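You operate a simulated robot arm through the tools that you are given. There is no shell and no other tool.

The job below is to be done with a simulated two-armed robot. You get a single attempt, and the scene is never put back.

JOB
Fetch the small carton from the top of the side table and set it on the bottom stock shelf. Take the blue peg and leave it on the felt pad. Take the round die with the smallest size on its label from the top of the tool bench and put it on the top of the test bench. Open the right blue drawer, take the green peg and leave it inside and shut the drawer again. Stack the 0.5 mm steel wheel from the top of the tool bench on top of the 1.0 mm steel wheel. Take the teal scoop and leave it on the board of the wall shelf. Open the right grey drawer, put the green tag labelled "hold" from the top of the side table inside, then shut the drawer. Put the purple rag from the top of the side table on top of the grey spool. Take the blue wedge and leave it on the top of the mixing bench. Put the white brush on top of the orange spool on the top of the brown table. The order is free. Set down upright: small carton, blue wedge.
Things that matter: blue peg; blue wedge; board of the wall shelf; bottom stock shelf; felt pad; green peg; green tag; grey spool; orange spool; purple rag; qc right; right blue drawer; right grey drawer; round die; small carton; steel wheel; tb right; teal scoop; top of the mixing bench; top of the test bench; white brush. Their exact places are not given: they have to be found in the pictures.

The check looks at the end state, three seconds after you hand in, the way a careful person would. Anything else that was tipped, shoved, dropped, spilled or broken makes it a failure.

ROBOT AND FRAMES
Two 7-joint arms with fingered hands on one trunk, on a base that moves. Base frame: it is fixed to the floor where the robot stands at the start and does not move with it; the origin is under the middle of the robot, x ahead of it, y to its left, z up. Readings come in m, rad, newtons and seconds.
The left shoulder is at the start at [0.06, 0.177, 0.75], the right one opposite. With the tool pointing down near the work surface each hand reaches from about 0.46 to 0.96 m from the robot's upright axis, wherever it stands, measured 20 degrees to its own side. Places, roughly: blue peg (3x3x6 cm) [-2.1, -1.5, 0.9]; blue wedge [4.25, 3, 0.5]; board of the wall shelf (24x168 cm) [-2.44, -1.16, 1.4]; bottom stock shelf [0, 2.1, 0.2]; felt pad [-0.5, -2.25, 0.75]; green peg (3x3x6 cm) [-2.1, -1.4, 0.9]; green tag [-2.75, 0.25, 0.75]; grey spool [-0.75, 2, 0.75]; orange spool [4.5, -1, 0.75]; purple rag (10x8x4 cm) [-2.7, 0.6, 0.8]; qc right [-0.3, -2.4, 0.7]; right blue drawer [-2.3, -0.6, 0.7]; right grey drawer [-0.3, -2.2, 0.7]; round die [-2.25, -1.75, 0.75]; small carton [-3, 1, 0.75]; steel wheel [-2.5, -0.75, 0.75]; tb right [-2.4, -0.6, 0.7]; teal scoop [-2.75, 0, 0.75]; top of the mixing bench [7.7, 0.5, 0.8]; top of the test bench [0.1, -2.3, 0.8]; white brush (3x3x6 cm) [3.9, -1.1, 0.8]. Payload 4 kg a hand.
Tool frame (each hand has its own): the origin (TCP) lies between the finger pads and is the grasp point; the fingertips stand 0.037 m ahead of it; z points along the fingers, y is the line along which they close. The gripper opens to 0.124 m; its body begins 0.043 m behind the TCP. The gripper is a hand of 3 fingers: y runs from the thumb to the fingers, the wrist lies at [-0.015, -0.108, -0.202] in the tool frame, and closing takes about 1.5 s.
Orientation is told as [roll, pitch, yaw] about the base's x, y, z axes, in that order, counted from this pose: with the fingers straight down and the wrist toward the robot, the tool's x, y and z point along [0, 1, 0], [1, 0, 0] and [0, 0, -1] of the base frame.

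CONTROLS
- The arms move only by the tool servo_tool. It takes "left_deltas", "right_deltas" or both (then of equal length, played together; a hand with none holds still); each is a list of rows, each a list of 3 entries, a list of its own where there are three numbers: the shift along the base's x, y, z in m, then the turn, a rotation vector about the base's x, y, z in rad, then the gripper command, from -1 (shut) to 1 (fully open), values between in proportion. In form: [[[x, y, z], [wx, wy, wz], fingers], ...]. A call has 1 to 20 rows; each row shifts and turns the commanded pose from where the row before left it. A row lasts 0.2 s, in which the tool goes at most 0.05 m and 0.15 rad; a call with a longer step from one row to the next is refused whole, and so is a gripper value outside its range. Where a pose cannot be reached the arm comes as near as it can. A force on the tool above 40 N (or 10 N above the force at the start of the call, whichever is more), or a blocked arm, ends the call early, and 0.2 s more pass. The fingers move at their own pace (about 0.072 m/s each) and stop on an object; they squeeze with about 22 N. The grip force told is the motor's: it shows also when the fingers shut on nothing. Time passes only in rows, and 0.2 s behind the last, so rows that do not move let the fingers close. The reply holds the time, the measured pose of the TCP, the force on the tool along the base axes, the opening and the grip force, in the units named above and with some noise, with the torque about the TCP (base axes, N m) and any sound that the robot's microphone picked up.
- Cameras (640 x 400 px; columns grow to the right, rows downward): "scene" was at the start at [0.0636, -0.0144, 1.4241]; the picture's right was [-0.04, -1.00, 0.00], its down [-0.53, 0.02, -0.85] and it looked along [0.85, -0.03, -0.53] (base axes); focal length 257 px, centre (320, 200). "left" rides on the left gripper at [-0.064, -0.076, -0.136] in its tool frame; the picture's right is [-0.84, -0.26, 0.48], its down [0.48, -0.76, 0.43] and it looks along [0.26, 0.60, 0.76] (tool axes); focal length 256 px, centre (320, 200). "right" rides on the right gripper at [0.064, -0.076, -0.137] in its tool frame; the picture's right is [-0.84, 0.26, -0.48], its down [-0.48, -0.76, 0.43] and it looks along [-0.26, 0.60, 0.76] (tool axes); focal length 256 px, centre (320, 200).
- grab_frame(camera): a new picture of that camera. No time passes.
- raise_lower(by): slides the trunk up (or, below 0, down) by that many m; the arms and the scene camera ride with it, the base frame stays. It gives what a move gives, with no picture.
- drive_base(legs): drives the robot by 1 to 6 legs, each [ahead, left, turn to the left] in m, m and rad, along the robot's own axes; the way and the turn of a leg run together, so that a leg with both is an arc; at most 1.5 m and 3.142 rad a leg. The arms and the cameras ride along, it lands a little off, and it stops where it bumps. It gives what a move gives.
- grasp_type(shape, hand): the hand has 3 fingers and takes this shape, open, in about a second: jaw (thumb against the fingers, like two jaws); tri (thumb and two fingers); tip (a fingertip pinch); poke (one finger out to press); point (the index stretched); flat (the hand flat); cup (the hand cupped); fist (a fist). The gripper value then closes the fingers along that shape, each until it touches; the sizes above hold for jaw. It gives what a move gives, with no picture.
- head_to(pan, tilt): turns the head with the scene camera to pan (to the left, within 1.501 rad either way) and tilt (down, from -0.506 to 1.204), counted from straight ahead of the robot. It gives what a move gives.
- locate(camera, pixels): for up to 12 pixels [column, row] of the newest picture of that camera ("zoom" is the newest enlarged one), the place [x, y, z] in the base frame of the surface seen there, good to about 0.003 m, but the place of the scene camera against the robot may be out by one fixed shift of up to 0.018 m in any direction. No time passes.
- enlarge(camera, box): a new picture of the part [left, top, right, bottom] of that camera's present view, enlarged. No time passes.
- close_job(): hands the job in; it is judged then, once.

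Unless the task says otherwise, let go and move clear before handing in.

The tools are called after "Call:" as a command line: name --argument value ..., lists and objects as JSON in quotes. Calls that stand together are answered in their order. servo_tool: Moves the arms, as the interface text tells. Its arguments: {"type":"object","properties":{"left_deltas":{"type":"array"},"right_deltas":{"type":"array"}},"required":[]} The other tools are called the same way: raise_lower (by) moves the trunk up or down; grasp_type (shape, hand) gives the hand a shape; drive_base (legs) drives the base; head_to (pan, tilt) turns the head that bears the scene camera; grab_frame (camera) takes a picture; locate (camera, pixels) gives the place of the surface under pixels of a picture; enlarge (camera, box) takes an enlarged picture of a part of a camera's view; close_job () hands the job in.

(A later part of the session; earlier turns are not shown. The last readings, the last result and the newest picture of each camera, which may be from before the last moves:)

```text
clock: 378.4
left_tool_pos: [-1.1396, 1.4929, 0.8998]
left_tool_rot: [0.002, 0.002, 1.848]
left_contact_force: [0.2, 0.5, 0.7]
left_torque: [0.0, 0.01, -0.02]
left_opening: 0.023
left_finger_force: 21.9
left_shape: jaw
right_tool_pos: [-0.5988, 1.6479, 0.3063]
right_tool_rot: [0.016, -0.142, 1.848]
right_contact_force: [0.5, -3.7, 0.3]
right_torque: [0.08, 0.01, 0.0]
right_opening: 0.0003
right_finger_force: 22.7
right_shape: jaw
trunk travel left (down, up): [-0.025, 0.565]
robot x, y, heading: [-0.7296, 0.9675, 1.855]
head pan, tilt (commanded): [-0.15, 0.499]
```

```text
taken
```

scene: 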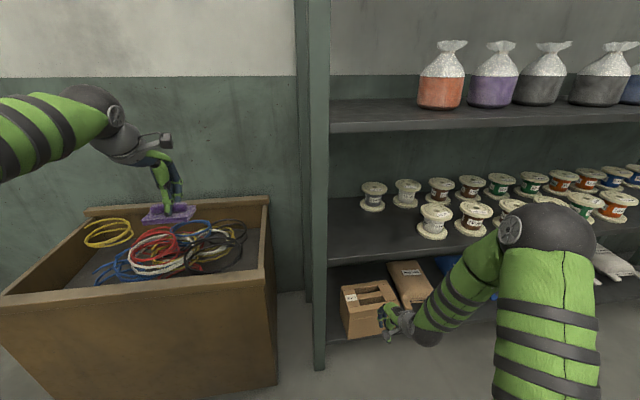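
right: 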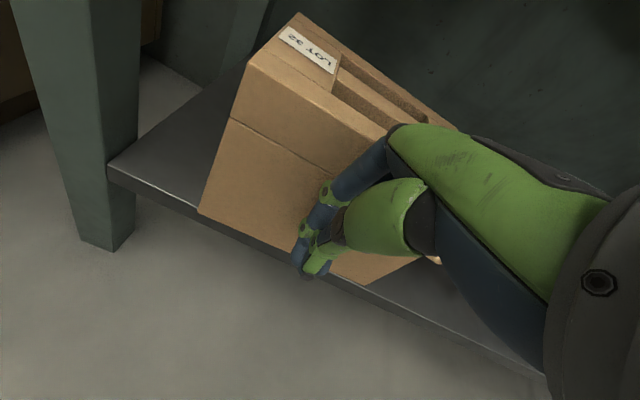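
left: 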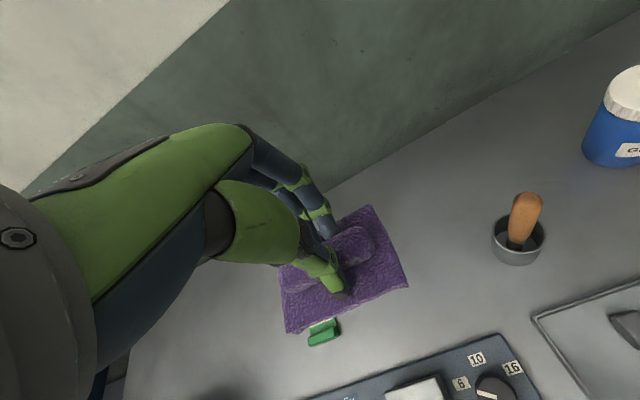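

The knuckles touch the carton (4 N). I'll push it another 4 cm in small steps.

Call:
servo_tool --right_deltas '[[[-0.0027, 0.0096, 0], [0, 0, 0], -1], [[-0.0027, 0.0096, 0], [0, 0, 0], -1], [[-0.0027, 0.0096, 0], [0, 0, 0], -1], [[-0.0027, 0.0096, 0], [0, 0, 0], -1], [[0, 0, 0], [0, 0, 0], -1]]'

Call:
grab_frame --camera "right"

Call:
locate --camera "right" --pixels '[[215, 190], [230, 205], [250, 215], [270, 225], [240, 130], [180, 185], [215, 225], [250, 245]]'

```text
clock: 379.6
left_tool_pos: [-1.1392, 1.4933, 0.8993]
left_tool_rot: [0.002, 0.003, 1.849]
left_contact_force: [0.1, -0.6, -0.8]
left_torque: [0.01, -0.02, -0.02]
left_opening: 0.0232
left_finger_force: 22.3
left_shape: jaw
right_tool_pos: [-0.612, 1.6852, 0.3056]
right_tool_rot: [0.018, -0.143, 1.848]
right_contact_force: [0.6, -2.9, -1.2]
right_torque: [0.05, 0.0, -0.06]
right_opening: 0.0001
right_finger_force: 22.0
right_shape: jaw
trunk travel left (down, up): [-0.025, 0.565]
robot x, y, heading: [-0.7273, 0.9687, 1.849]
head pan, tilt (commanded): [-0.15, 0.499]
```

```text
taken
```

right: 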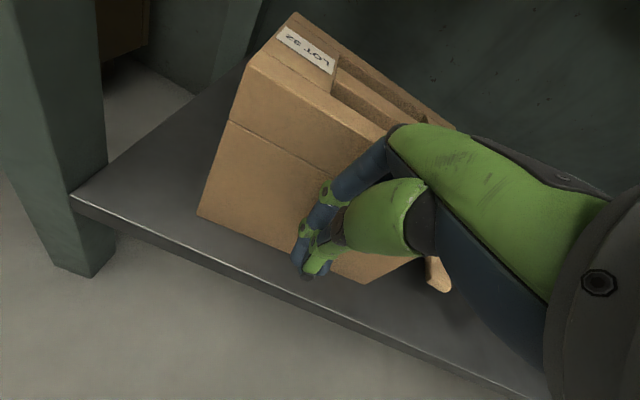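

```text
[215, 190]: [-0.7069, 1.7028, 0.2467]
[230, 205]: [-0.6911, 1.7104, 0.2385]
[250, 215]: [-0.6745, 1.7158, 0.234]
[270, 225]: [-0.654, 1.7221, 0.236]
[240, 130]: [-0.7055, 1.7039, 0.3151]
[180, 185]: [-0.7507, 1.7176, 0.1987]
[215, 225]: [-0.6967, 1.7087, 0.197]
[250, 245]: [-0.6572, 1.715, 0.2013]
```

The carton's front face is now 3 cm inside the board edge. I'll withdraw the right hand, back off, raise the trunk to 0.2 m higher, and go to the grey spool with the rag.

Call:
servo_tool --right_deltas '[[[0.011, -0.0385, 0], [0, 0, 0], -1], [[0.011, -0.0385, 0], [0, 0, 0], -0.5], [[0.011, -0.0385, 0.02], [0, 0, 0], 0], [[0.011, -0.0385, 0.03], [0, 0, 0], 0], [[0.0, 0, 0.045], [0, 0, 0], 0], [[0.0, 0, 0.045], [0, 0, 0], 0]]'

Call:
drive_base --legs '[[-0.25, 0, 0]]'

Call:
raise_lower --by 0.2

Call:
drive_base --legs '[[0, -0.55, 0]]'

Call:
head_to --pan 0.25 --tilt 0.35

Call:
grab_frame --camera "scene"

Call:
grab_frame --camera "left"

```text
clock: 381.0
left_tool_pos: [-1.1406, 1.4923, 0.8992]
left_tool_rot: [0.001, 0.003, 1.848]
left_contact_force: [-0.3, -0.1, -1.3]
left_torque: [-0.01, -0.04, 0.0]
left_opening: 0.0231
left_finger_force: 22.1
left_shape: jaw
right_tool_pos: [-0.5678, 1.53, 0.4464]
right_tool_rot: [0.016, -0.142, 1.848]
right_contact_force: [-0.1, 0.0, -1.2]
right_torque: [-0.01, 0.02, -0.01]
right_opening: 0.0617
right_finger_force: 0.0
right_shape: jaw
trunk travel left (down, up): [-0.025, 0.565]
robot x, y, heading: [-0.7277, 0.9663, 1.853]
head pan, tilt (commanded): [-0.15, 0.499]
```

```text
clock: 382.9
left_tool_pos: [-1.0697, 1.2509, 0.8996]
left_tool_rot: [0.002, 0.001, 1.848]
left_contact_force: [-1.5, 0.4, -0.2]
left_torque: [0.0, -0.03, 0.02]
left_opening: 0.023
left_finger_force: 21.5
left_shape: jaw
right_tool_pos: [-0.4976, 1.2892, 0.4462]
right_tool_rot: [0.017, -0.144, 1.847]
right_contact_force: [-0.7, 0.2, 0.5]
right_torque: [-0.01, 0.01, -0.02]
right_opening: 0.0616
right_finger_force: 0.0
right_shape: jaw
trunk travel left (down, up): [-0.025, 0.565]
robot x, y, heading: [-0.6556, 0.7282, 1.846]
head pan, tilt (commanded): [-0.15, 0.499]
```

```text
clock: 385.0
left_tool_pos: [-1.0695, 1.2507, 1.0996]
left_tool_rot: [0.003, 0.002, 1.847]
left_contact_force: [0.2, 0.4, -0.6]
left_torque: [-0.01, 0.06, 0.02]
left_opening: 0.0231
left_finger_force: 22.0
left_shape: jaw
right_tool_pos: [-0.4986, 1.2894, 0.646]
right_tool_rot: [0.017, -0.145, 1.849]
right_contact_force: [-0.2, -0.5, -0.1]
right_torque: [0.0, -0.03, -0.02]
right_opening: 0.0618
right_finger_force: 0.0
right_shape: jaw
trunk travel left (down, up): [-0.225, 0.365]
robot x, y, heading: [-0.6616, 0.7278, 1.851]
head pan, tilt (commanded): [-0.15, 0.499]
```

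```text
clock: 388.2
left_tool_pos: [-0.5405, 1.4029, 1.099]
left_tool_rot: [0.002, 0.0, 1.85]
left_contact_force: [-0.3, 0.1, -1.0]
left_torque: [0.01, -0.02, 0.0]
left_opening: 0.0228
left_finger_force: 21.7
left_shape: jaw
right_tool_pos: [0.0327, 1.4426, 0.647]
right_tool_rot: [0.016, -0.142, 1.851]
right_contact_force: [0.9, -0.4, 0.3]
right_torque: [-0.02, 0.0, -0.03]
right_opening: 0.0618
right_finger_force: 0.1
right_shape: jaw
trunk travel left (down, up): [-0.225, 0.365]
robot x, y, heading: [-0.131, 0.8784, 1.849]
head pan, tilt (commanded): [-0.15, 0.499]
```

```text
clock: 389.1
left_tool_pos: [-0.5407, 1.4017, 1.0995]
left_tool_rot: [0.004, 0.002, 1.851]
left_contact_force: [0.5, 0.8, -1.1]
left_torque: [-0.01, 0.02, -0.01]
left_opening: 0.0229
left_finger_force: 21.9
left_shape: jaw
right_tool_pos: [0.0333, 1.4422, 0.6476]
right_tool_rot: [0.019, -0.143, 1.849]
right_contact_force: [0.9, 0.0, 0.5]
right_torque: [0.01, 0.03, -0.01]
right_opening: 0.0618
right_finger_force: 0.0
right_shape: jaw
trunk travel left (down, up): [-0.225, 0.365]
robot x, y, heading: [-0.1274, 0.8771, 1.853]
head pan, tilt (commanded): [0.25, 0.351]
```

```text
taken
```

scene: 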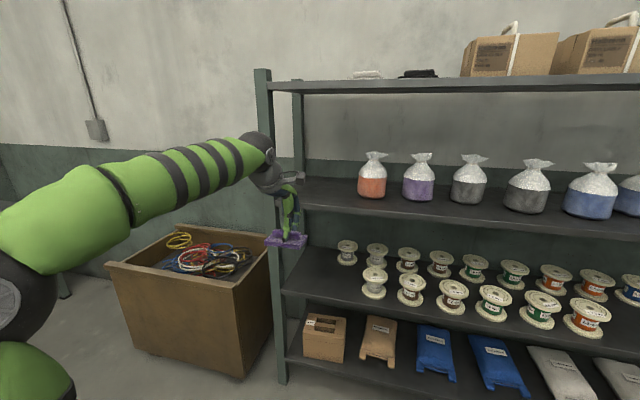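

```text
taken
```

left: 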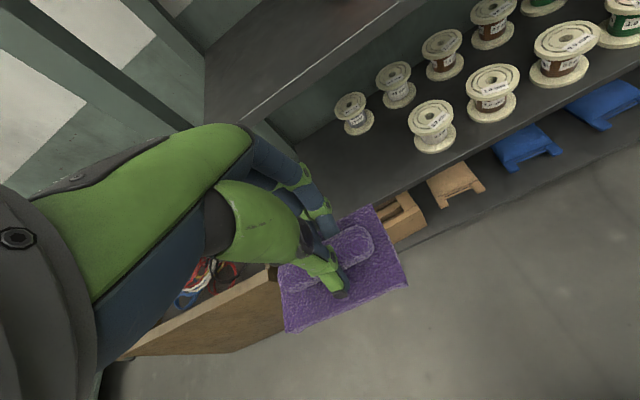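

The left camera sees the grey spool at (353,110) and the third board's edge. I'll measure both with the hand camera.

Call:
enlarge --camera "left" --box '[320, 80, 400, 145]'

Call:
locate --camera "left" --pixels '[[350, 104], [341, 106], [360, 102], [350, 98], [352, 110], [358, 122], [396, 70], [430, 115], [300, 78], [290, 90], [260, 108], [330, 150]]'

Call:
locate --camera "scene" --pixels '[[346, 243], [330, 205], [330, 210], [450, 216], [450, 221], [320, 287], [375, 266]]'

```text
6.15 times, centred on (360, 112) of left
```

zoom: 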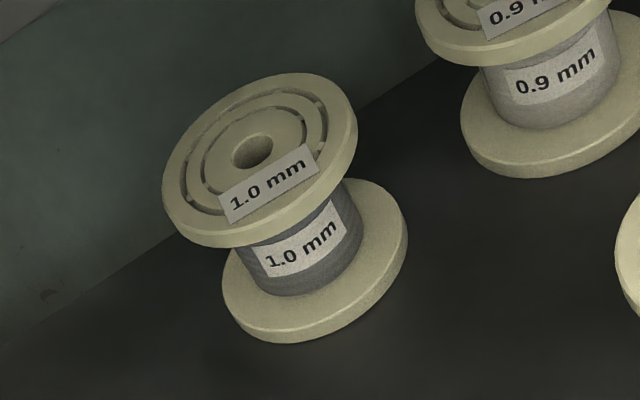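

```text
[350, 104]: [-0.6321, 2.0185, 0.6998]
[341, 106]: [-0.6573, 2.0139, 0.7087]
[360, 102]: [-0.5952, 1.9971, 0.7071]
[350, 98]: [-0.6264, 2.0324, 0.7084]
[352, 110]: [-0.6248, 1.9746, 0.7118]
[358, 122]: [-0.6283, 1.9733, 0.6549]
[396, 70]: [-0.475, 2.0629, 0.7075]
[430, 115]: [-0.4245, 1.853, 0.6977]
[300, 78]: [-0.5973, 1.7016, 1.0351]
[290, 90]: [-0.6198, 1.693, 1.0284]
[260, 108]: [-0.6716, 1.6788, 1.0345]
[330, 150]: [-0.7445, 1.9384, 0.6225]
```

```text
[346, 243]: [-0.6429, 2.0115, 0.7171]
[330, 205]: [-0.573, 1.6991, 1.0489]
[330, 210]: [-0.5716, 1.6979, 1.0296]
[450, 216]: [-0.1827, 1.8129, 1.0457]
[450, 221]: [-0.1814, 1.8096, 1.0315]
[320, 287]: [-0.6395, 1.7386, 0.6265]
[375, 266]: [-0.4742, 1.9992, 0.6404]
```

The spool's top centre is about (-0.627, 2.005), z 0.709, and the board above is at about z 1.0-1.04. I'll tilt the left hand forward 0.5 rad, lower it to z 0.80 in front of the shelf, and check the arm's height.

Call:
servo_tool --left_deltas '[[[0.011, 0.003, -0.03], [0.1203, 0.0343, 0], -1], [[0.011, 0.003, -0.04], [0.1203, 0.0343, 0], -1], [[0.011, 0.003, -0.04], [0.1203, 0.0343, 0], -1], [[0.011, 0.003, -0.04], [0.1203, 0.0343, 0], -1], [[0.011, 0.003, -0.04], [0, 0, 0], -1], [[0.011, 0.003, -0.04], [0, 0, 0], -1], [[0.011, 0.003, -0.04], [0, 0, 0], -1], [[0.0, 0.0, -0.03], [0, 0, 0], -1]]'

Call:
grab_frame --camera "scene"

Call:
grab_frame --camera "left"

```text
clock: 390.9
left_tool_pos: [-0.4621, 1.424, 0.7995]
left_tool_rot: [0.0, -0.5, 1.851]
left_contact_force: [0.6, -0.3, -0.8]
left_torque: [-0.01, -0.02, -0.03]
left_opening: 0.0226
left_finger_force: 21.5
left_shape: jaw
right_tool_pos: [0.0324, 1.4418, 0.646]
right_tool_rot: [0.019, -0.142, 1.849]
right_contact_force: [-0.1, 0.2, 0.3]
right_torque: [-0.01, -0.01, -0.04]
right_opening: 0.0616
right_finger_force: 0.0
right_shape: jaw
trunk travel left (down, up): [-0.225, 0.365]
robot x, y, heading: [-0.1252, 0.8827, 1.854]
head pan, tilt (commanded): [0.25, 0.351]
```

```text
taken
```

scene: 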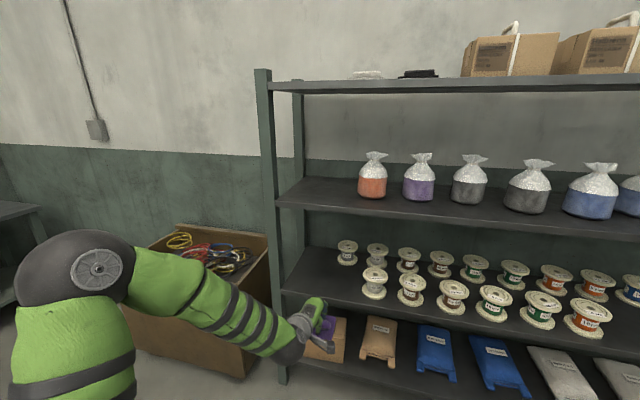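

```text
taken
```

left: 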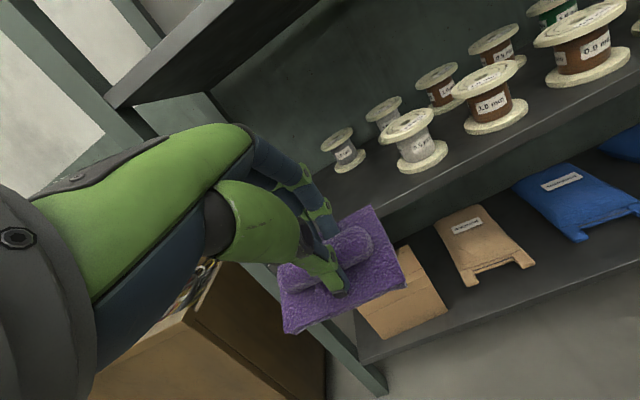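

The left hand is lined up with the spool at z 0.80. I'll pull the right hand back a bit, drive forward 0.3 m to the shelf's front plane, and look again.

Call:
servo_tool --right_deltas '[[[0.011, -0.0385, 0.02], [0, 0, 0], 0], [[0.011, -0.0385, 0.02], [0, 0, 0], 0]]'

Call:
drive_base --legs '[[0.28, 0, -0.005]]'

Call:
grab_frame --camera "scene"

Call:
grab_frame --camera "left"

Call:
locate --camera "scene" --pixels '[[100, 260], [200, 300], [250, 320], [290, 330]]'

```text
clock: 391.5
left_tool_pos: [-0.4618, 1.4228, 0.7988]
left_tool_rot: [-0.002, -0.501, 1.852]
left_contact_force: [0.7, -0.3, -0.2]
left_torque: [0.01, 0.0, 0.0]
left_opening: 0.0227
left_finger_force: 21.6
left_shape: jaw
right_tool_pos: [0.0605, 1.4209, 0.6874]
right_tool_rot: [0.018, -0.141, 1.852]
right_contact_force: [-0.4, -0.8, -0.5]
right_torque: [0.01, 0.02, 0.0]
right_opening: 0.0618
right_finger_force: 0.1
right_shape: jaw
right hand out of reach, approached as far as the arm can: row 1, 2
trunk travel left (down, up): [-0.225, 0.365]
robot x, y, heading: [-0.1293, 0.8802, 1.854]
head pan, tilt (commanded): [0.25, 0.351]
```

```text
clock: 393.4
left_tool_pos: [-0.5358, 1.6941, 0.7989]
left_tool_rot: [0.0, -0.499, 1.845]
left_contact_force: [0.2, -0.5, -0.5]
left_torque: [0.01, -0.04, 0.0]
left_opening: 0.0226
left_finger_force: 21.8
left_shape: jaw
right_tool_pos: [-0.0124, 1.6891, 0.6878]
right_tool_rot: [0.017, -0.14, 1.845]
right_contact_force: [-0.2, -0.2, 0.8]
right_torque: [-0.03, -0.02, 0.02]
right_opening: 0.0618
right_finger_force: 0.1
right_shape: jaw
trunk travel left (down, up): [-0.225, 0.365]
robot x, y, heading: [-0.2017, 1.1463, 1.851]
head pan, tilt (commanded): [0.25, 0.351]
```

```text
taken
```

scene: 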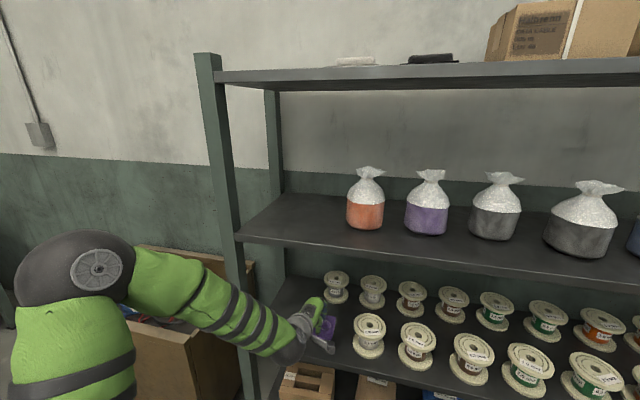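

```text
taken
```

left: 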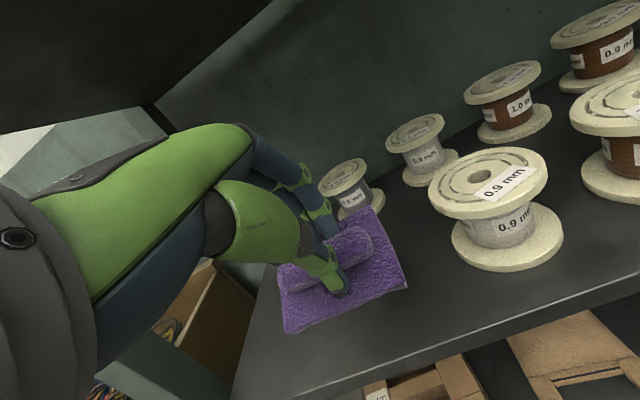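

```text
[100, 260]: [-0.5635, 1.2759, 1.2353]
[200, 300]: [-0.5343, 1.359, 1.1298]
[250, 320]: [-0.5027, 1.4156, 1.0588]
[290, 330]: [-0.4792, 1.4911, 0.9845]
```

The forearm slopes up toward the elbow, which would bring it close to the board above. Lowering the trunk will flatten the arm: I'll back off 0.1 m, raise the hand 0.15 m, lower the trunk 0.15 m and come back in.

Call:
drive_base --legs '[[-0.12, 0, 0]]'

Call:
servo_tool --left_deltas '[[[0, 0, 0.04], [0, 0, 0], -1], [[0, 0, 0.04], [0, 0, 0], -1], [[0, 0, 0.04], [0, 0, 0], -1], [[0, 0, 0.03], [0, 0, 0], -1]]'

Call:
raise_lower --by -0.15

Call:
drive_base --legs '[[0.14, 0, 0]]'

Call:
grab_frame --camera "scene"

Call:
grab_frame --camera "left"

```text
clock: 394.7
left_tool_pos: [-0.5034, 1.5785, 0.7988]
left_tool_rot: [0.001, -0.499, 1.846]
left_contact_force: [-0.6, 0.0, -0.7]
left_torque: [0.0, -0.01, -0.01]
left_opening: 0.0228
left_finger_force: 22.6
left_shape: jaw
right_tool_pos: [0.0221, 1.5726, 0.6887]
right_tool_rot: [0.017, -0.141, 1.846]
right_contact_force: [1.2, 0.2, -0.5]
right_torque: [-0.01, 0.0, -0.01]
right_opening: 0.0617
right_finger_force: 0.1
right_shape: jaw
trunk travel left (down, up): [-0.225, 0.365]
robot x, y, heading: [-0.1689, 1.0329, 1.848]
head pan, tilt (commanded): [0.25, 0.351]
```

```text
clock: 395.7
left_tool_pos: [-0.5027, 1.579, 0.9491]
left_tool_rot: [0.002, -0.498, 1.844]
left_contact_force: [0.6, 0.2, -0.9]
left_torque: [-0.01, -0.05, -0.01]
left_opening: 0.0225
left_finger_force: 21.5
left_shape: jaw
right_tool_pos: [0.0207, 1.5733, 0.6877]
right_tool_rot: [0.016, -0.141, 1.846]
right_contact_force: [-0.3, -0.1, -0.5]
right_torque: [-0.04, 0.03, 0.0]
right_opening: 0.062
right_finger_force: 0.1
right_shape: jaw
trunk travel left (down, up): [-0.225, 0.365]
robot x, y, heading: [-0.1731, 1.0327, 1.852]
head pan, tilt (commanded): [0.25, 0.351]
```

```text
clock: 397.4
left_tool_pos: [-0.5041, 1.5789, 0.7988]
left_tool_rot: [0.002, -0.501, 1.846]
left_contact_force: [-0.3, 0.9, -0.7]
left_torque: [-0.03, -0.02, -0.01]
left_opening: 0.0228
left_finger_force: 21.9
left_shape: jaw
right_tool_pos: [0.0196, 1.5718, 0.5379]
right_tool_rot: [0.017, -0.142, 1.847]
right_contact_force: [-0.6, 0.6, 0.0]
right_torque: [-0.02, -0.01, 0.01]
right_opening: 0.0618
right_finger_force: 0.1
right_shape: jaw
trunk travel left (down, up): [-0.075, 0.515]
robot x, y, heading: [-0.1712, 1.031, 1.846]
head pan, tilt (commanded): [0.25, 0.351]
```

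```text
clock: 398.7
left_tool_pos: [-0.5412, 1.7115, 0.7993]
left_tool_rot: [0.001, -0.498, 1.843]
left_contact_force: [0.9, -0.2, -0.2]
left_torque: [0.03, 0.0, 0.0]
left_opening: 0.0223
left_finger_force: 22.0
left_shape: jaw
right_tool_pos: [-0.017, 1.7062, 0.5371]
right_tool_rot: [0.017, -0.141, 1.844]
right_contact_force: [0.2, 0.4, 0.0]
right_torque: [0.01, 0.02, 0.0]
right_opening: 0.0617
right_finger_force: 0.1
right_shape: jaw
trunk travel left (down, up): [-0.075, 0.515]
robot x, y, heading: [-0.2091, 1.1626, 1.847]
head pan, tilt (commanded): [0.25, 0.351]
```

```text
taken
```

scene: 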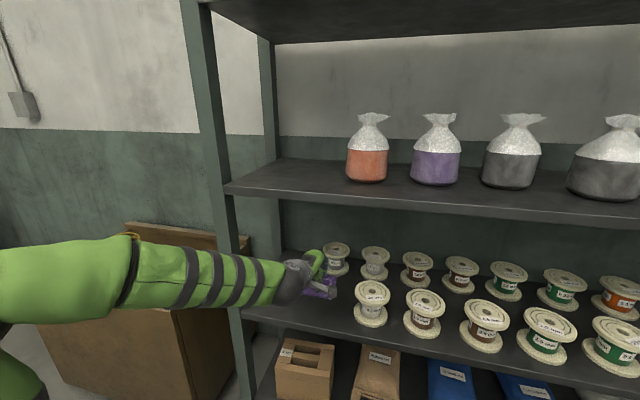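

```text
taken
```

left: 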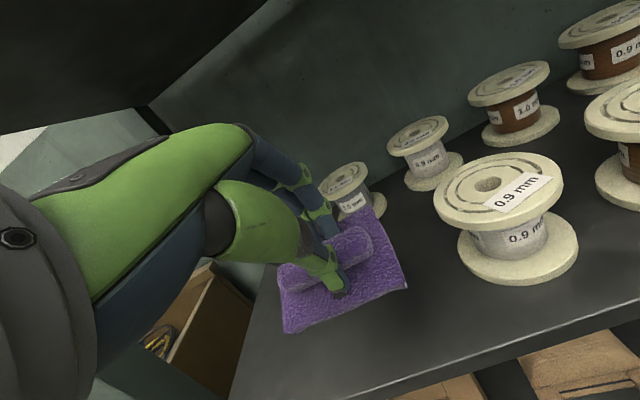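

The forearm is now nearly horizontal and low. I'll move the rag in to above the grey spool in steps.

Call:
servo_tool --left_deltas '[[[-0.01115, 0.03915, 0], [0, 0, 0], -1], [[-0.01115, 0.03915, 0], [0, 0, 0], -1], [[-0.01115, 0.03915, 0], [0, 0, 0], -1], [[-0.01115, 0.03915, 0], [0, 0, 0], -1], [[0, 0, 0], [0, 0, 0], -1]]'

Call:
grab_frame --camera "scene"

Call:
grab_frame --camera "left"

```text
clock: 399.9
left_tool_pos: [-0.5862, 1.8678, 0.7988]
left_tool_rot: [0.003, -0.501, 1.844]
left_contact_force: [-0.1, -0.1, -0.8]
left_torque: [-0.03, -0.01, 0.01]
left_opening: 0.0224
left_finger_force: 22.1
left_shape: jaw
right_tool_pos: [-0.0175, 1.7069, 0.5375]
right_tool_rot: [0.018, -0.142, 1.844]
right_contact_force: [-0.6, 0.1, -1.3]
right_torque: [-0.01, 0.01, 0.02]
right_opening: 0.0618
right_finger_force: 0.0
right_shape: jaw
trunk travel left (down, up): [-0.075, 0.515]
robot x, y, heading: [-0.2062, 1.1647, 1.847]
head pan, tilt (commanded): [0.25, 0.351]
```

```text
taken
```

scene: 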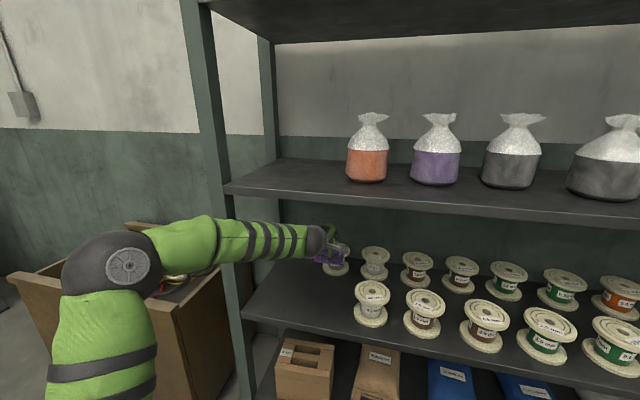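

```text
taken
```

left: 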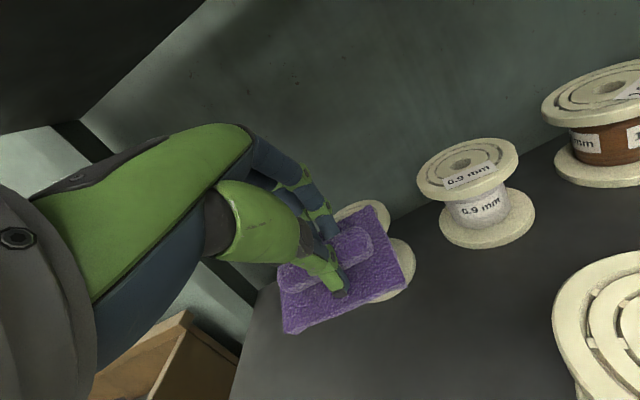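

The arm is well under the board. I'll move the last 12 cm in.

Call:
servo_tool --left_deltas '[[[-0.01115, 0.03915, 0], [0, 0, 0], -1], [[-0.01115, 0.03915, 0], [0, 0, 0], -1], [[-0.0115, 0.0398, 0], [0, 0, 0], -1], [[0, 0, 0], [0, 0, 0], -1]]'

Call:
grab_frame --camera "left"

Call:
enlarge --camera "scene" --box '[280, 190, 420, 320]'

```text
clock: 400.9
left_tool_pos: [-0.6192, 1.9864, 0.7982]
left_tool_rot: [-0.001, -0.497, 1.845]
left_contact_force: [-0.1, 0.0, -0.3]
left_torque: [-0.01, 0.01, -0.01]
left_opening: 0.0224
left_finger_force: 22.2
left_shape: jaw
right_tool_pos: [-0.0165, 1.7062, 0.537]
right_tool_rot: [0.019, -0.14, 1.842]
right_contact_force: [0.2, -0.2, -0.1]
right_torque: [-0.01, 0.03, -0.01]
right_opening: 0.0617
right_finger_force: 0.1
right_shape: jaw
trunk travel left (down, up): [-0.075, 0.515]
robot x, y, heading: [-0.2108, 1.1644, 1.842]
head pan, tilt (commanded): [0.25, 0.351]
```

```text
taken
```

left: 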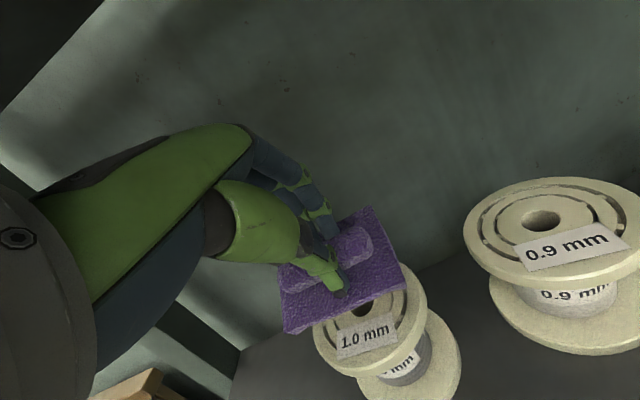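

```text
3.08 times, centred on (350, 255) of scene
```

zoom: 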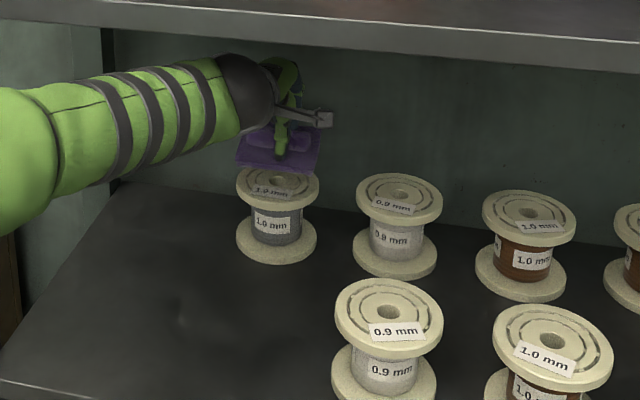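

The rag is over the grey spool. I'll verify with the hand camera where the spool's rim is relative to the rag.

Call:
locate --camera "left" --pixels '[[372, 318], [365, 345], [405, 300], [420, 310], [325, 345], [290, 325], [400, 285], [372, 212], [335, 250], [350, 295]]'

```text
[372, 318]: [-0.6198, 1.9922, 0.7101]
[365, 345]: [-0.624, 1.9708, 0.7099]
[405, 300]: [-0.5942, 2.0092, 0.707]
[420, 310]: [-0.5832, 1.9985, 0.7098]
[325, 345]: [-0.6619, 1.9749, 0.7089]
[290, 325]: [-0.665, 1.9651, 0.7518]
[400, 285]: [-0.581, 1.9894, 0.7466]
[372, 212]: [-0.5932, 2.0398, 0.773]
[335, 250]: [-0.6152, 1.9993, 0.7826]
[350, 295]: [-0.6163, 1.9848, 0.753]
```

The rag's centre (-0.629, 2.003) matches the spool's. I'll lower it to contact and press lightly so it turns flat.

Call:
servo_tool --left_deltas '[[[0, 0, -0.012], [0, 0, 0], -1], [[0, 0, -0.008], [0, 0, 0], -1], [[0, 0, -0.004], [0, 0, 0], -1], [[0, 0, 0], [0, 0, 0], -1]]'

```text
clock: 401.9
left_tool_pos: [-0.6194, 1.9867, 0.7735]
left_tool_rot: [0.0, -0.5, 1.845]
left_contact_force: [-0.9, 0.4, -1.5]
left_torque: [-0.01, -0.03, 0.01]
left_opening: 0.0226
left_finger_force: 21.9
left_shape: jaw
right_tool_pos: [-0.0176, 1.7066, 0.5364]
right_tool_rot: [0.018, -0.142, 1.846]
right_contact_force: [-0.1, 0.6, 0.5]
right_torque: [0.01, 0.0, 0.01]
right_opening: 0.0621
right_finger_force: 0.0
right_shape: jaw
trunk travel left (down, up): [-0.075, 0.515]
robot x, y, heading: [-0.2084, 1.1654, 1.844]
head pan, tilt (commanded): [0.25, 0.351]
```

No contact yet. There's room above, so I'll reduce the hand's tilt to 0.3 rad to make the rag flatter, then continue down.

Call:
servo_tool --left_deltas '[[[0, 0, 0.004], [0, 0, 0], -1], [[-0.0011, 0.0038, 0], [-0.0962, -0.0274, 0], -1], [[-0.0011, 0.0038, 0], [-0.0962, -0.0274, 0], -1], [[0, 0, 0], [0, 0, 0], -1]]'

Call:
enlarge --camera "scene" --box '[280, 190, 420, 320]'

Call:
grab_frame --camera "left"

```text
clock: 402.9
left_tool_pos: [-0.6216, 1.9935, 0.7791]
left_tool_rot: [0.0, -0.297, 1.845]
left_contact_force: [0.2, 0.1, -0.7]
left_torque: [-0.03, 0.01, 0.01]
left_opening: 0.0225
left_finger_force: 22.0
left_shape: jaw
right_tool_pos: [-0.0167, 1.7062, 0.5377]
right_tool_rot: [0.017, -0.142, 1.846]
right_contact_force: [0.2, -0.9, -0.7]
right_torque: [-0.01, -0.02, 0.0]
right_opening: 0.062
right_finger_force: 0.0
right_shape: jaw
trunk travel left (down, up): [-0.075, 0.515]
robot x, y, heading: [-0.2087, 1.1689, 1.845]
head pan, tilt (commanded): [0.25, 0.351]
```

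```text
3.08 times, centred on (350, 255) of scene
```

zoom: 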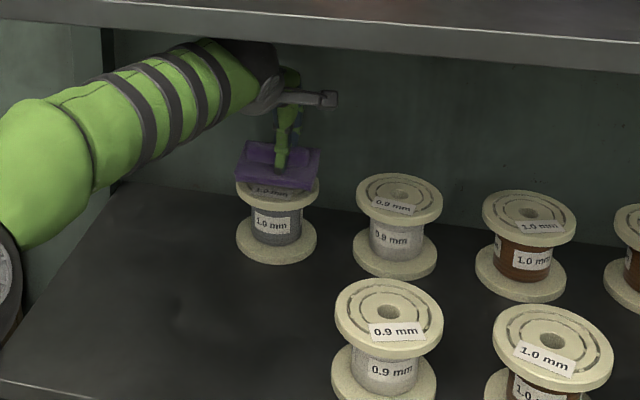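

```text
taken
```

left: 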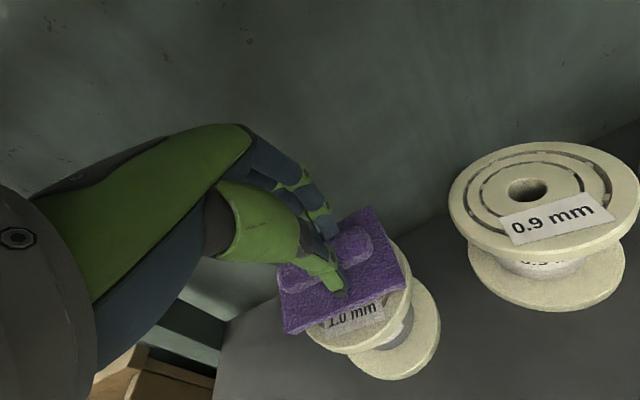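

The rag is flatter and right over the spool. I'll lower it in small steps until it touches.

Call:
servo_tool --left_deltas '[[[0, 0, -0.005], [0, 0, 0], -1], [[0, 0, -0.004], [0, 0, 0], -1], [[0, 0, -0.003], [0, 0, 0], -1], [[0, 0, 0], [0, 0, 0], -1]]'

```text
clock: 403.9
left_tool_pos: [-0.6212, 1.9947, 0.7681]
left_tool_rot: [-0.001, -0.297, 1.844]
left_contact_force: [0.6, 1.0, -0.6]
left_torque: [0.01, 0.0, -0.03]
left_opening: 0.0222
left_finger_force: 21.6
left_shape: jaw
right_tool_pos: [-0.0175, 1.7066, 0.5372]
right_tool_rot: [0.017, -0.14, 1.843]
right_contact_force: [-0.1, 0.2, 0.6]
right_torque: [-0.05, 0.02, -0.03]
right_opening: 0.0619
right_finger_force: 0.1
right_shape: jaw
trunk travel left (down, up): [-0.075, 0.515]
robot x, y, heading: [-0.2085, 1.1687, 1.843]
head pan, tilt (commanded): [0.25, 0.351]
```

Call:
servo_tool --left_deltas '[[[0, 0, -0.004], [0, 0, 0], -1], [[0, 0, -0.004], [0, 0, 0], -1], [[0, 0, 0], [0, 0, 0], -1]]'

Call:
grab_frame --camera "left"

Call:
enlarge --camera "scene" --box '[310, 220, 390, 290]'

```text
clock: 404.7
left_tool_pos: [-0.6203, 1.993, 0.7585]
left_tool_rot: [0.0, -0.298, 1.845]
left_contact_force: [-6.7, -3.5, 17.3]
left_torque: [0.25, 0.44, 0.38]
left_opening: 0.0217
left_finger_force: 22.0
left_shape: jaw
right_tool_pos: [-0.0175, 1.7063, 0.5376]
right_tool_rot: [0.017, -0.141, 1.845]
right_contact_force: [-0.2, 0.0, -0.8]
right_torque: [-0.01, -0.03, -0.01]
right_opening: 0.0618
right_finger_force: 0.1
right_shape: jaw
trunk travel left (down, up): [-0.075, 0.515]
robot x, y, heading: [-0.2091, 1.1628, 1.84]
head pan, tilt (commanded): [0.25, 0.351]
```

```text
taken
```

left: 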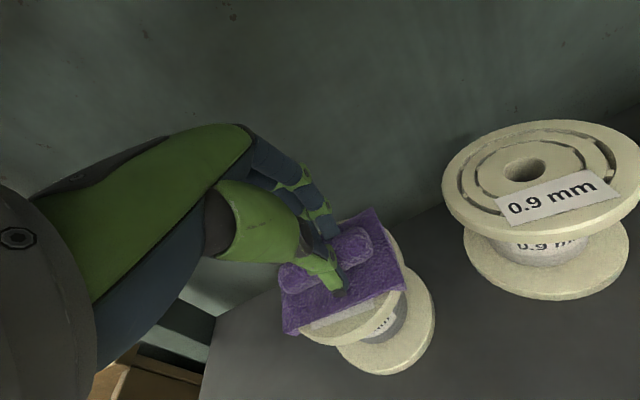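

```text
5.71 times, centred on (350, 255) of scene
```

zoom: 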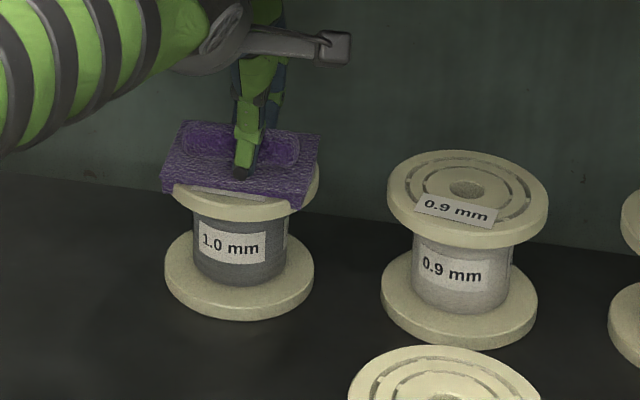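

The rag touches the spool (17 N) and is centred on it. I'll ease up 3 mm and release slowly.

Call:
servo_tool --left_deltas '[[[0, 0, 0.003], [0, 0, 0], -1], [[0, 0, 0], [0, 0, 0], -0.6], [[0, 0, 0], [0, 0, 0], -0.5], [[0, 0, 0], [0, 0, 0], -0.35], [[0, 0, 0], [0, 0, 0], -0.2], [[0, 0, 0], [0, 0, 0], -0.1], [[0, 0, 0], [0, 0, 0], -0.1]]'

Call:
grab_frame --camera "left"

Call:
enlarge --camera "scene" --box '[310, 220, 390, 290]'

```text
clock: 406.3
left_tool_pos: [-0.6201, 1.9934, 0.7627]
left_tool_rot: [0.0, -0.299, 1.844]
left_contact_force: [0.2, 0.6, 7.5]
left_torque: [-0.08, -0.05, -0.01]
left_opening: 0.0539
left_finger_force: 0.0
left_shape: jaw
right_tool_pos: [-0.0174, 1.7052, 0.538]
right_tool_rot: [0.017, -0.14, 1.844]
right_contact_force: [-0.3, -0.4, 0.1]
right_torque: [0.01, 0.02, 0.0]
right_opening: 0.0619
right_finger_force: 0.0
right_shape: jaw
trunk travel left (down, up): [-0.075, 0.515]
robot x, y, heading: [-0.2118, 1.1658, 1.841]
head pan, tilt (commanded): [0.25, 0.351]
```

```text
taken
```

left: 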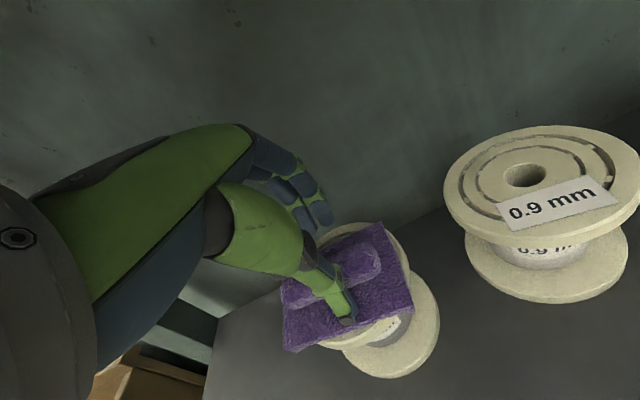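

```text
5.71 times, centred on (350, 255) of scene
```

zoom: 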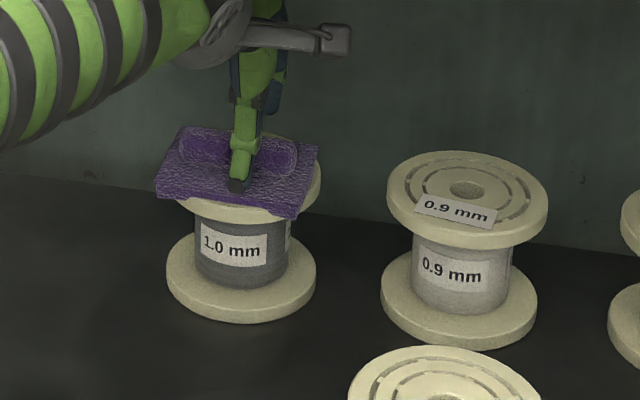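

The rag lies flat on the grey spool, with the thumb still resting on it. I'll lift along the tool axis, tilting the hand again so the wrist stays clear of the board above.

Call:
servo_tool --left_deltas '[[[0.0008, -0.0028, 0.0096], [0, 0, 0], -0.1], [[0.0008, -0.0028, 0.0096], [0.0962, 0.0274, 0], -0.1], [[0.0011, -0.0038, 0.0092], [0.0962, 0.0274, 0], -0.1], [[0.0013, -0.0046, 0.0088], [0, 0, 0], -0.1], [[0, 0, 0], [0, 0, 0], -0.1]]'

Call:
grab_frame --camera "left"

Call:
enlarge --camera "scene" --box '[310, 220, 390, 290]'

```text
clock: 407.5
left_tool_pos: [-0.6172, 1.9807, 0.7996]
left_tool_rot: [0.001, -0.498, 1.845]
left_contact_force: [-0.3, -0.2, 0.2]
left_torque: [0.0, 0.01, 0.0]
left_opening: 0.055
left_finger_force: 0.1
left_shape: jaw
right_tool_pos: [-0.0168, 1.7064, 0.5367]
right_tool_rot: [0.017, -0.14, 1.845]
right_contact_force: [0.9, -0.1, -0.6]
right_torque: [-0.03, 0.01, 0.02]
right_opening: 0.0621
right_finger_force: 0.1
right_shape: jaw
trunk travel left (down, up): [-0.075, 0.515]
robot x, y, heading: [-0.2082, 1.1656, 1.85]
head pan, tilt (commanded): [0.25, 0.351]
```

```text
taken
```

left: 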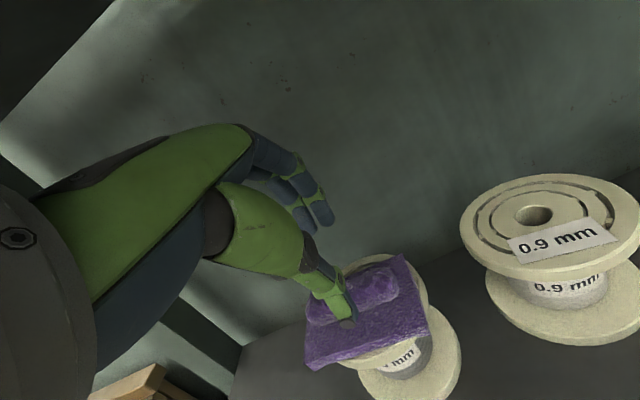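

```text
5.71 times, centred on (350, 255) of scene
```

zoom: 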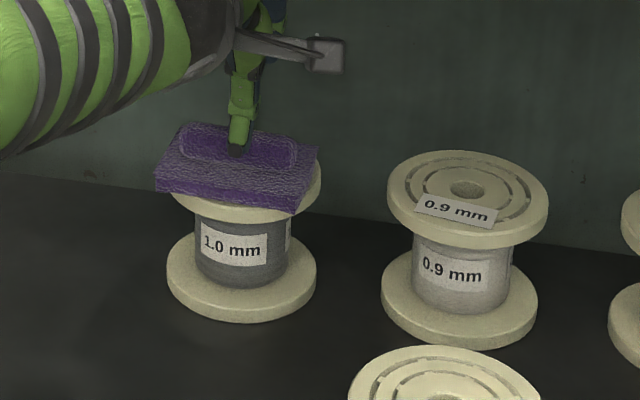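

The rag rests flat on the spool, and the fingertips are clear above its roll. I'll draw the hand straight back out of the shelf.

Call:
servo_tool --left_deltas '[[[0.0055, -0.0192, 0.004], [0, 0, 0], -0.1], [[0.011, -0.0385, 0], [0, 0, 0], -0.1], [[0.011, -0.0385, 0], [0, 0, 0], -0.1], [[0.011, -0.0385, 0], [0, 0, 0], -0.1], [[0.011, -0.0385, 0], [0, 0, 0], -0.1], [[0.011, -0.0385, 0], [0, 0, 0], -0.1], [[0.011, -0.0385, 0], [0, 0, 0], -0.1], [[0.011, -0.0385, 0], [0, 0, 0], -0.1]]'

Call:
grab_frame --camera "scene"

Call:
enlarge --camera "scene" --box '[260, 200, 420, 400]'

```text
clock: 409.3
left_tool_pos: [-0.5351, 1.6914, 0.8028]
left_tool_rot: [0.003, -0.499, 1.843]
left_contact_force: [0.6, 0.5, -0.6]
left_torque: [-0.03, 0.02, 0.01]
left_opening: 0.0557
left_finger_force: 0.0
left_shape: jaw
right_tool_pos: [-0.017, 1.7057, 0.5369]
right_tool_rot: [0.017, -0.142, 1.843]
right_contact_force: [1.0, 0.5, -0.3]
right_torque: [-0.03, 0.0, 0.03]
right_opening: 0.0617
right_finger_force: 0.0
right_shape: jaw
trunk travel left (down, up): [-0.075, 0.515]
robot x, y, heading: [-0.2101, 1.169, 1.843]
head pan, tilt (commanded): [0.25, 0.351]
```

```text
taken
```

scene: 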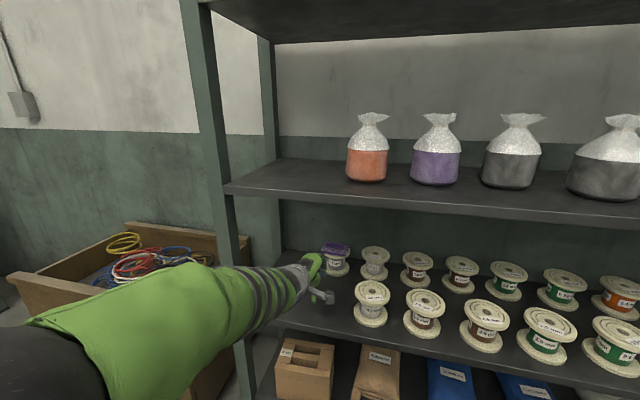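

```text
2.00 times, centred on (340, 300) of scene
```

zoom: 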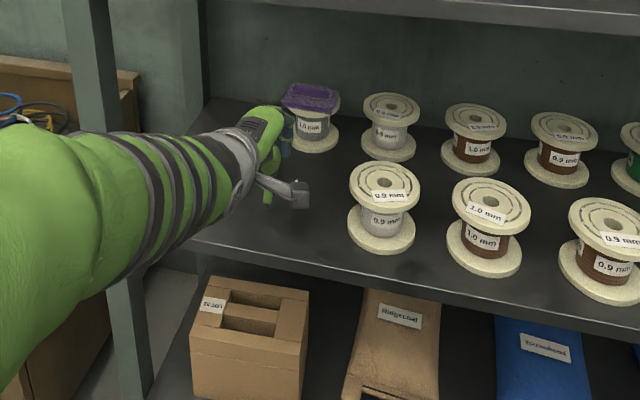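

The rag sits on the grey spool and the carton on the bottom board. Next are the wedge and brush on the far side; I'll back off, straighten the left hand, raise the trunk and turn to face +x.

Call:
enlarge --camera "scene" --box '[310, 230, 374, 290]'

Call:
drive_base --legs '[[-0.45, 0, 0]]'

Call:
servo_tool --left_deltas '[[[0, 0, 0.03], [-0.1203, -0.0343, 0], 0], [[0, 0, 0.03], [-0.1203, -0.0343, 0], 0], [[0, 0, 0.03], [-0.1203, -0.0343, 0], 0], [[0, 0, 0.03], [-0.1203, -0.0343, 0], 0]]' --right_deltas '[[[0, 0, 0.04], [-0.13, -0.037, 0], 0], [[0, 0, 0.04], [0, 0, 0], 0], [[0, 0, 0.04], [0, 0, 0], 0], [[0, 0, 0.04], [0, 0, 0], 0]]'

Call:
raise_lower --by 0.35

Call:
drive_base --legs '[[0, 0, -1.843], [0.8, 0.25, 0]]'

Call:
head_to --pan 0.2 --tilt 0.35

Call:
grab_frame --camera "scene"

```text
6.67 times, centred on (342, 260) of scene
```

zoom: 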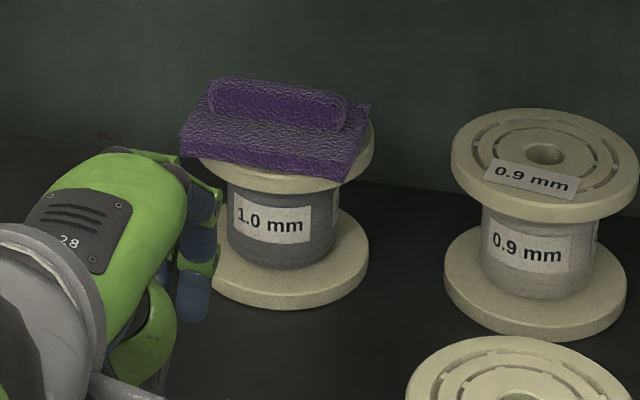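

```text
clock: 412.0
left_tool_pos: [-0.4128, 1.2626, 0.8028]
left_tool_rot: [0.0, -0.5, 1.842]
left_contact_force: [0.2, 1.0, 0.7]
left_torque: [0.02, -0.01, -0.03]
left_opening: 0.0555
left_finger_force: 0.0
left_shape: jaw
right_tool_pos: [0.1048, 1.2774, 0.5368]
right_tool_rot: [0.019, -0.141, 1.844]
right_contact_force: [0.3, 0.4, -0.1]
right_torque: [0.02, 0.01, 0.0]
right_opening: 0.0618
right_finger_force: 0.0
right_shape: jaw
trunk travel left (down, up): [-0.075, 0.515]
robot x, y, heading: [-0.0911, 0.74, 1.841]
head pan, tilt (commanded): [0.25, 0.351]
```

```text
clock: 413.0
left_tool_pos: [-0.4137, 1.2614, 0.9244]
left_tool_rot: [-0.002, 0.001, 1.844]
left_contact_force: [0.0, -0.5, 0.6]
left_torque: [0.0, -0.02, -0.05]
left_opening: 0.0616
left_finger_force: 0.1
left_shape: jaw
right_tool_pos: [0.1155, 1.2872, 0.7019]
right_tool_rot: [-0.102, -0.044, 1.913]
right_contact_force: [-1.9, -2.0, -1.5]
right_torque: [0.08, -0.14, -0.05]
right_opening: 0.0621
right_finger_force: 0.1
right_shape: jaw
trunk travel left (down, up): [-0.075, 0.515]
robot x, y, heading: [-0.086, 0.7344, 1.84]
head pan, tilt (commanded): [0.25, 0.351]
```

```text
clock: 416.5
left_tool_pos: [-0.4127, 1.2626, 1.2725]
left_tool_rot: [-0.001, 0.0, 1.843]
left_contact_force: [0.6, -0.1, 0.4]
left_torque: [-0.04, 0.02, 0.02]
left_opening: 0.0619
left_finger_force: 0.0
left_shape: jaw
right_tool_pos: [0.1036, 1.2754, 1.0479]
right_tool_rot: [0.017, -0.005, 1.843]
right_contact_force: [-0.4, -0.3, 0.0]
right_torque: [0.0, 0.0, -0.03]
right_opening: 0.0618
right_finger_force: 0.1
right_shape: jaw
trunk travel left (down, up): [-0.425, 0.165]
robot x, y, heading: [-0.0848, 0.7344, 1.842]
head pan, tilt (commanded): [0.25, 0.351]
```

```text
clock: 425.4
left_tool_pos: [1.312, 1.1445, 1.2719]
left_tool_rot: [-0.002, 0.003, -0.009]
left_contact_force: [0.9, 0.3, -0.3]
left_torque: [0.0, 0.0, 0.03]
left_opening: 0.0619
left_finger_force: 0.1
left_shape: jaw
right_tool_pos: [1.1828, 0.6437, 1.0485]
right_tool_rot: [0.017, -0.006, -0.009]
right_contact_force: [-0.1, 0.3, 0.2]
right_torque: [0.0, 0.07, -0.01]
right_opening: 0.0621
right_finger_force: 0.0
right_shape: jaw
trunk travel left (down, up): [-0.425, 0.165]
robot x, y, heading: [0.7179, 0.979, -0.01]
head pan, tilt (commanded): [0.25, 0.351]
```

```text
clock: 426.0
left_tool_pos: [1.3123, 1.1453, 1.2738]
left_tool_rot: [-0.001, 0.002, -0.009]
left_contact_force: [-1.0, -0.3, 0.2]
left_torque: [-0.01, -0.02, 0.01]
left_opening: 0.0619
left_finger_force: 0.0
left_shape: jaw
right_tool_pos: [1.1826, 0.6442, 1.0483]
right_tool_rot: [0.017, -0.007, -0.008]
right_contact_force: [0.3, 0.1, 0.0]
right_torque: [0.0, -0.02, 0.02]
right_opening: 0.0618
right_finger_force: 0.1
right_shape: jaw
trunk travel left (down, up): [-0.425, 0.165]
robot x, y, heading: [0.7174, 0.9773, -0.005]
head pan, tilt (commanded): [0.201, 0.351]
```

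```text
taken
```

scene: 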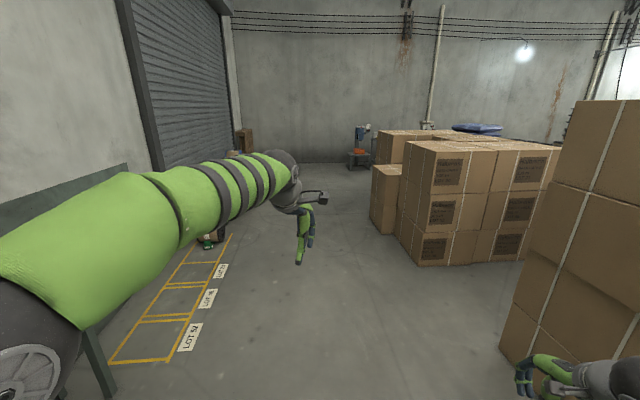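

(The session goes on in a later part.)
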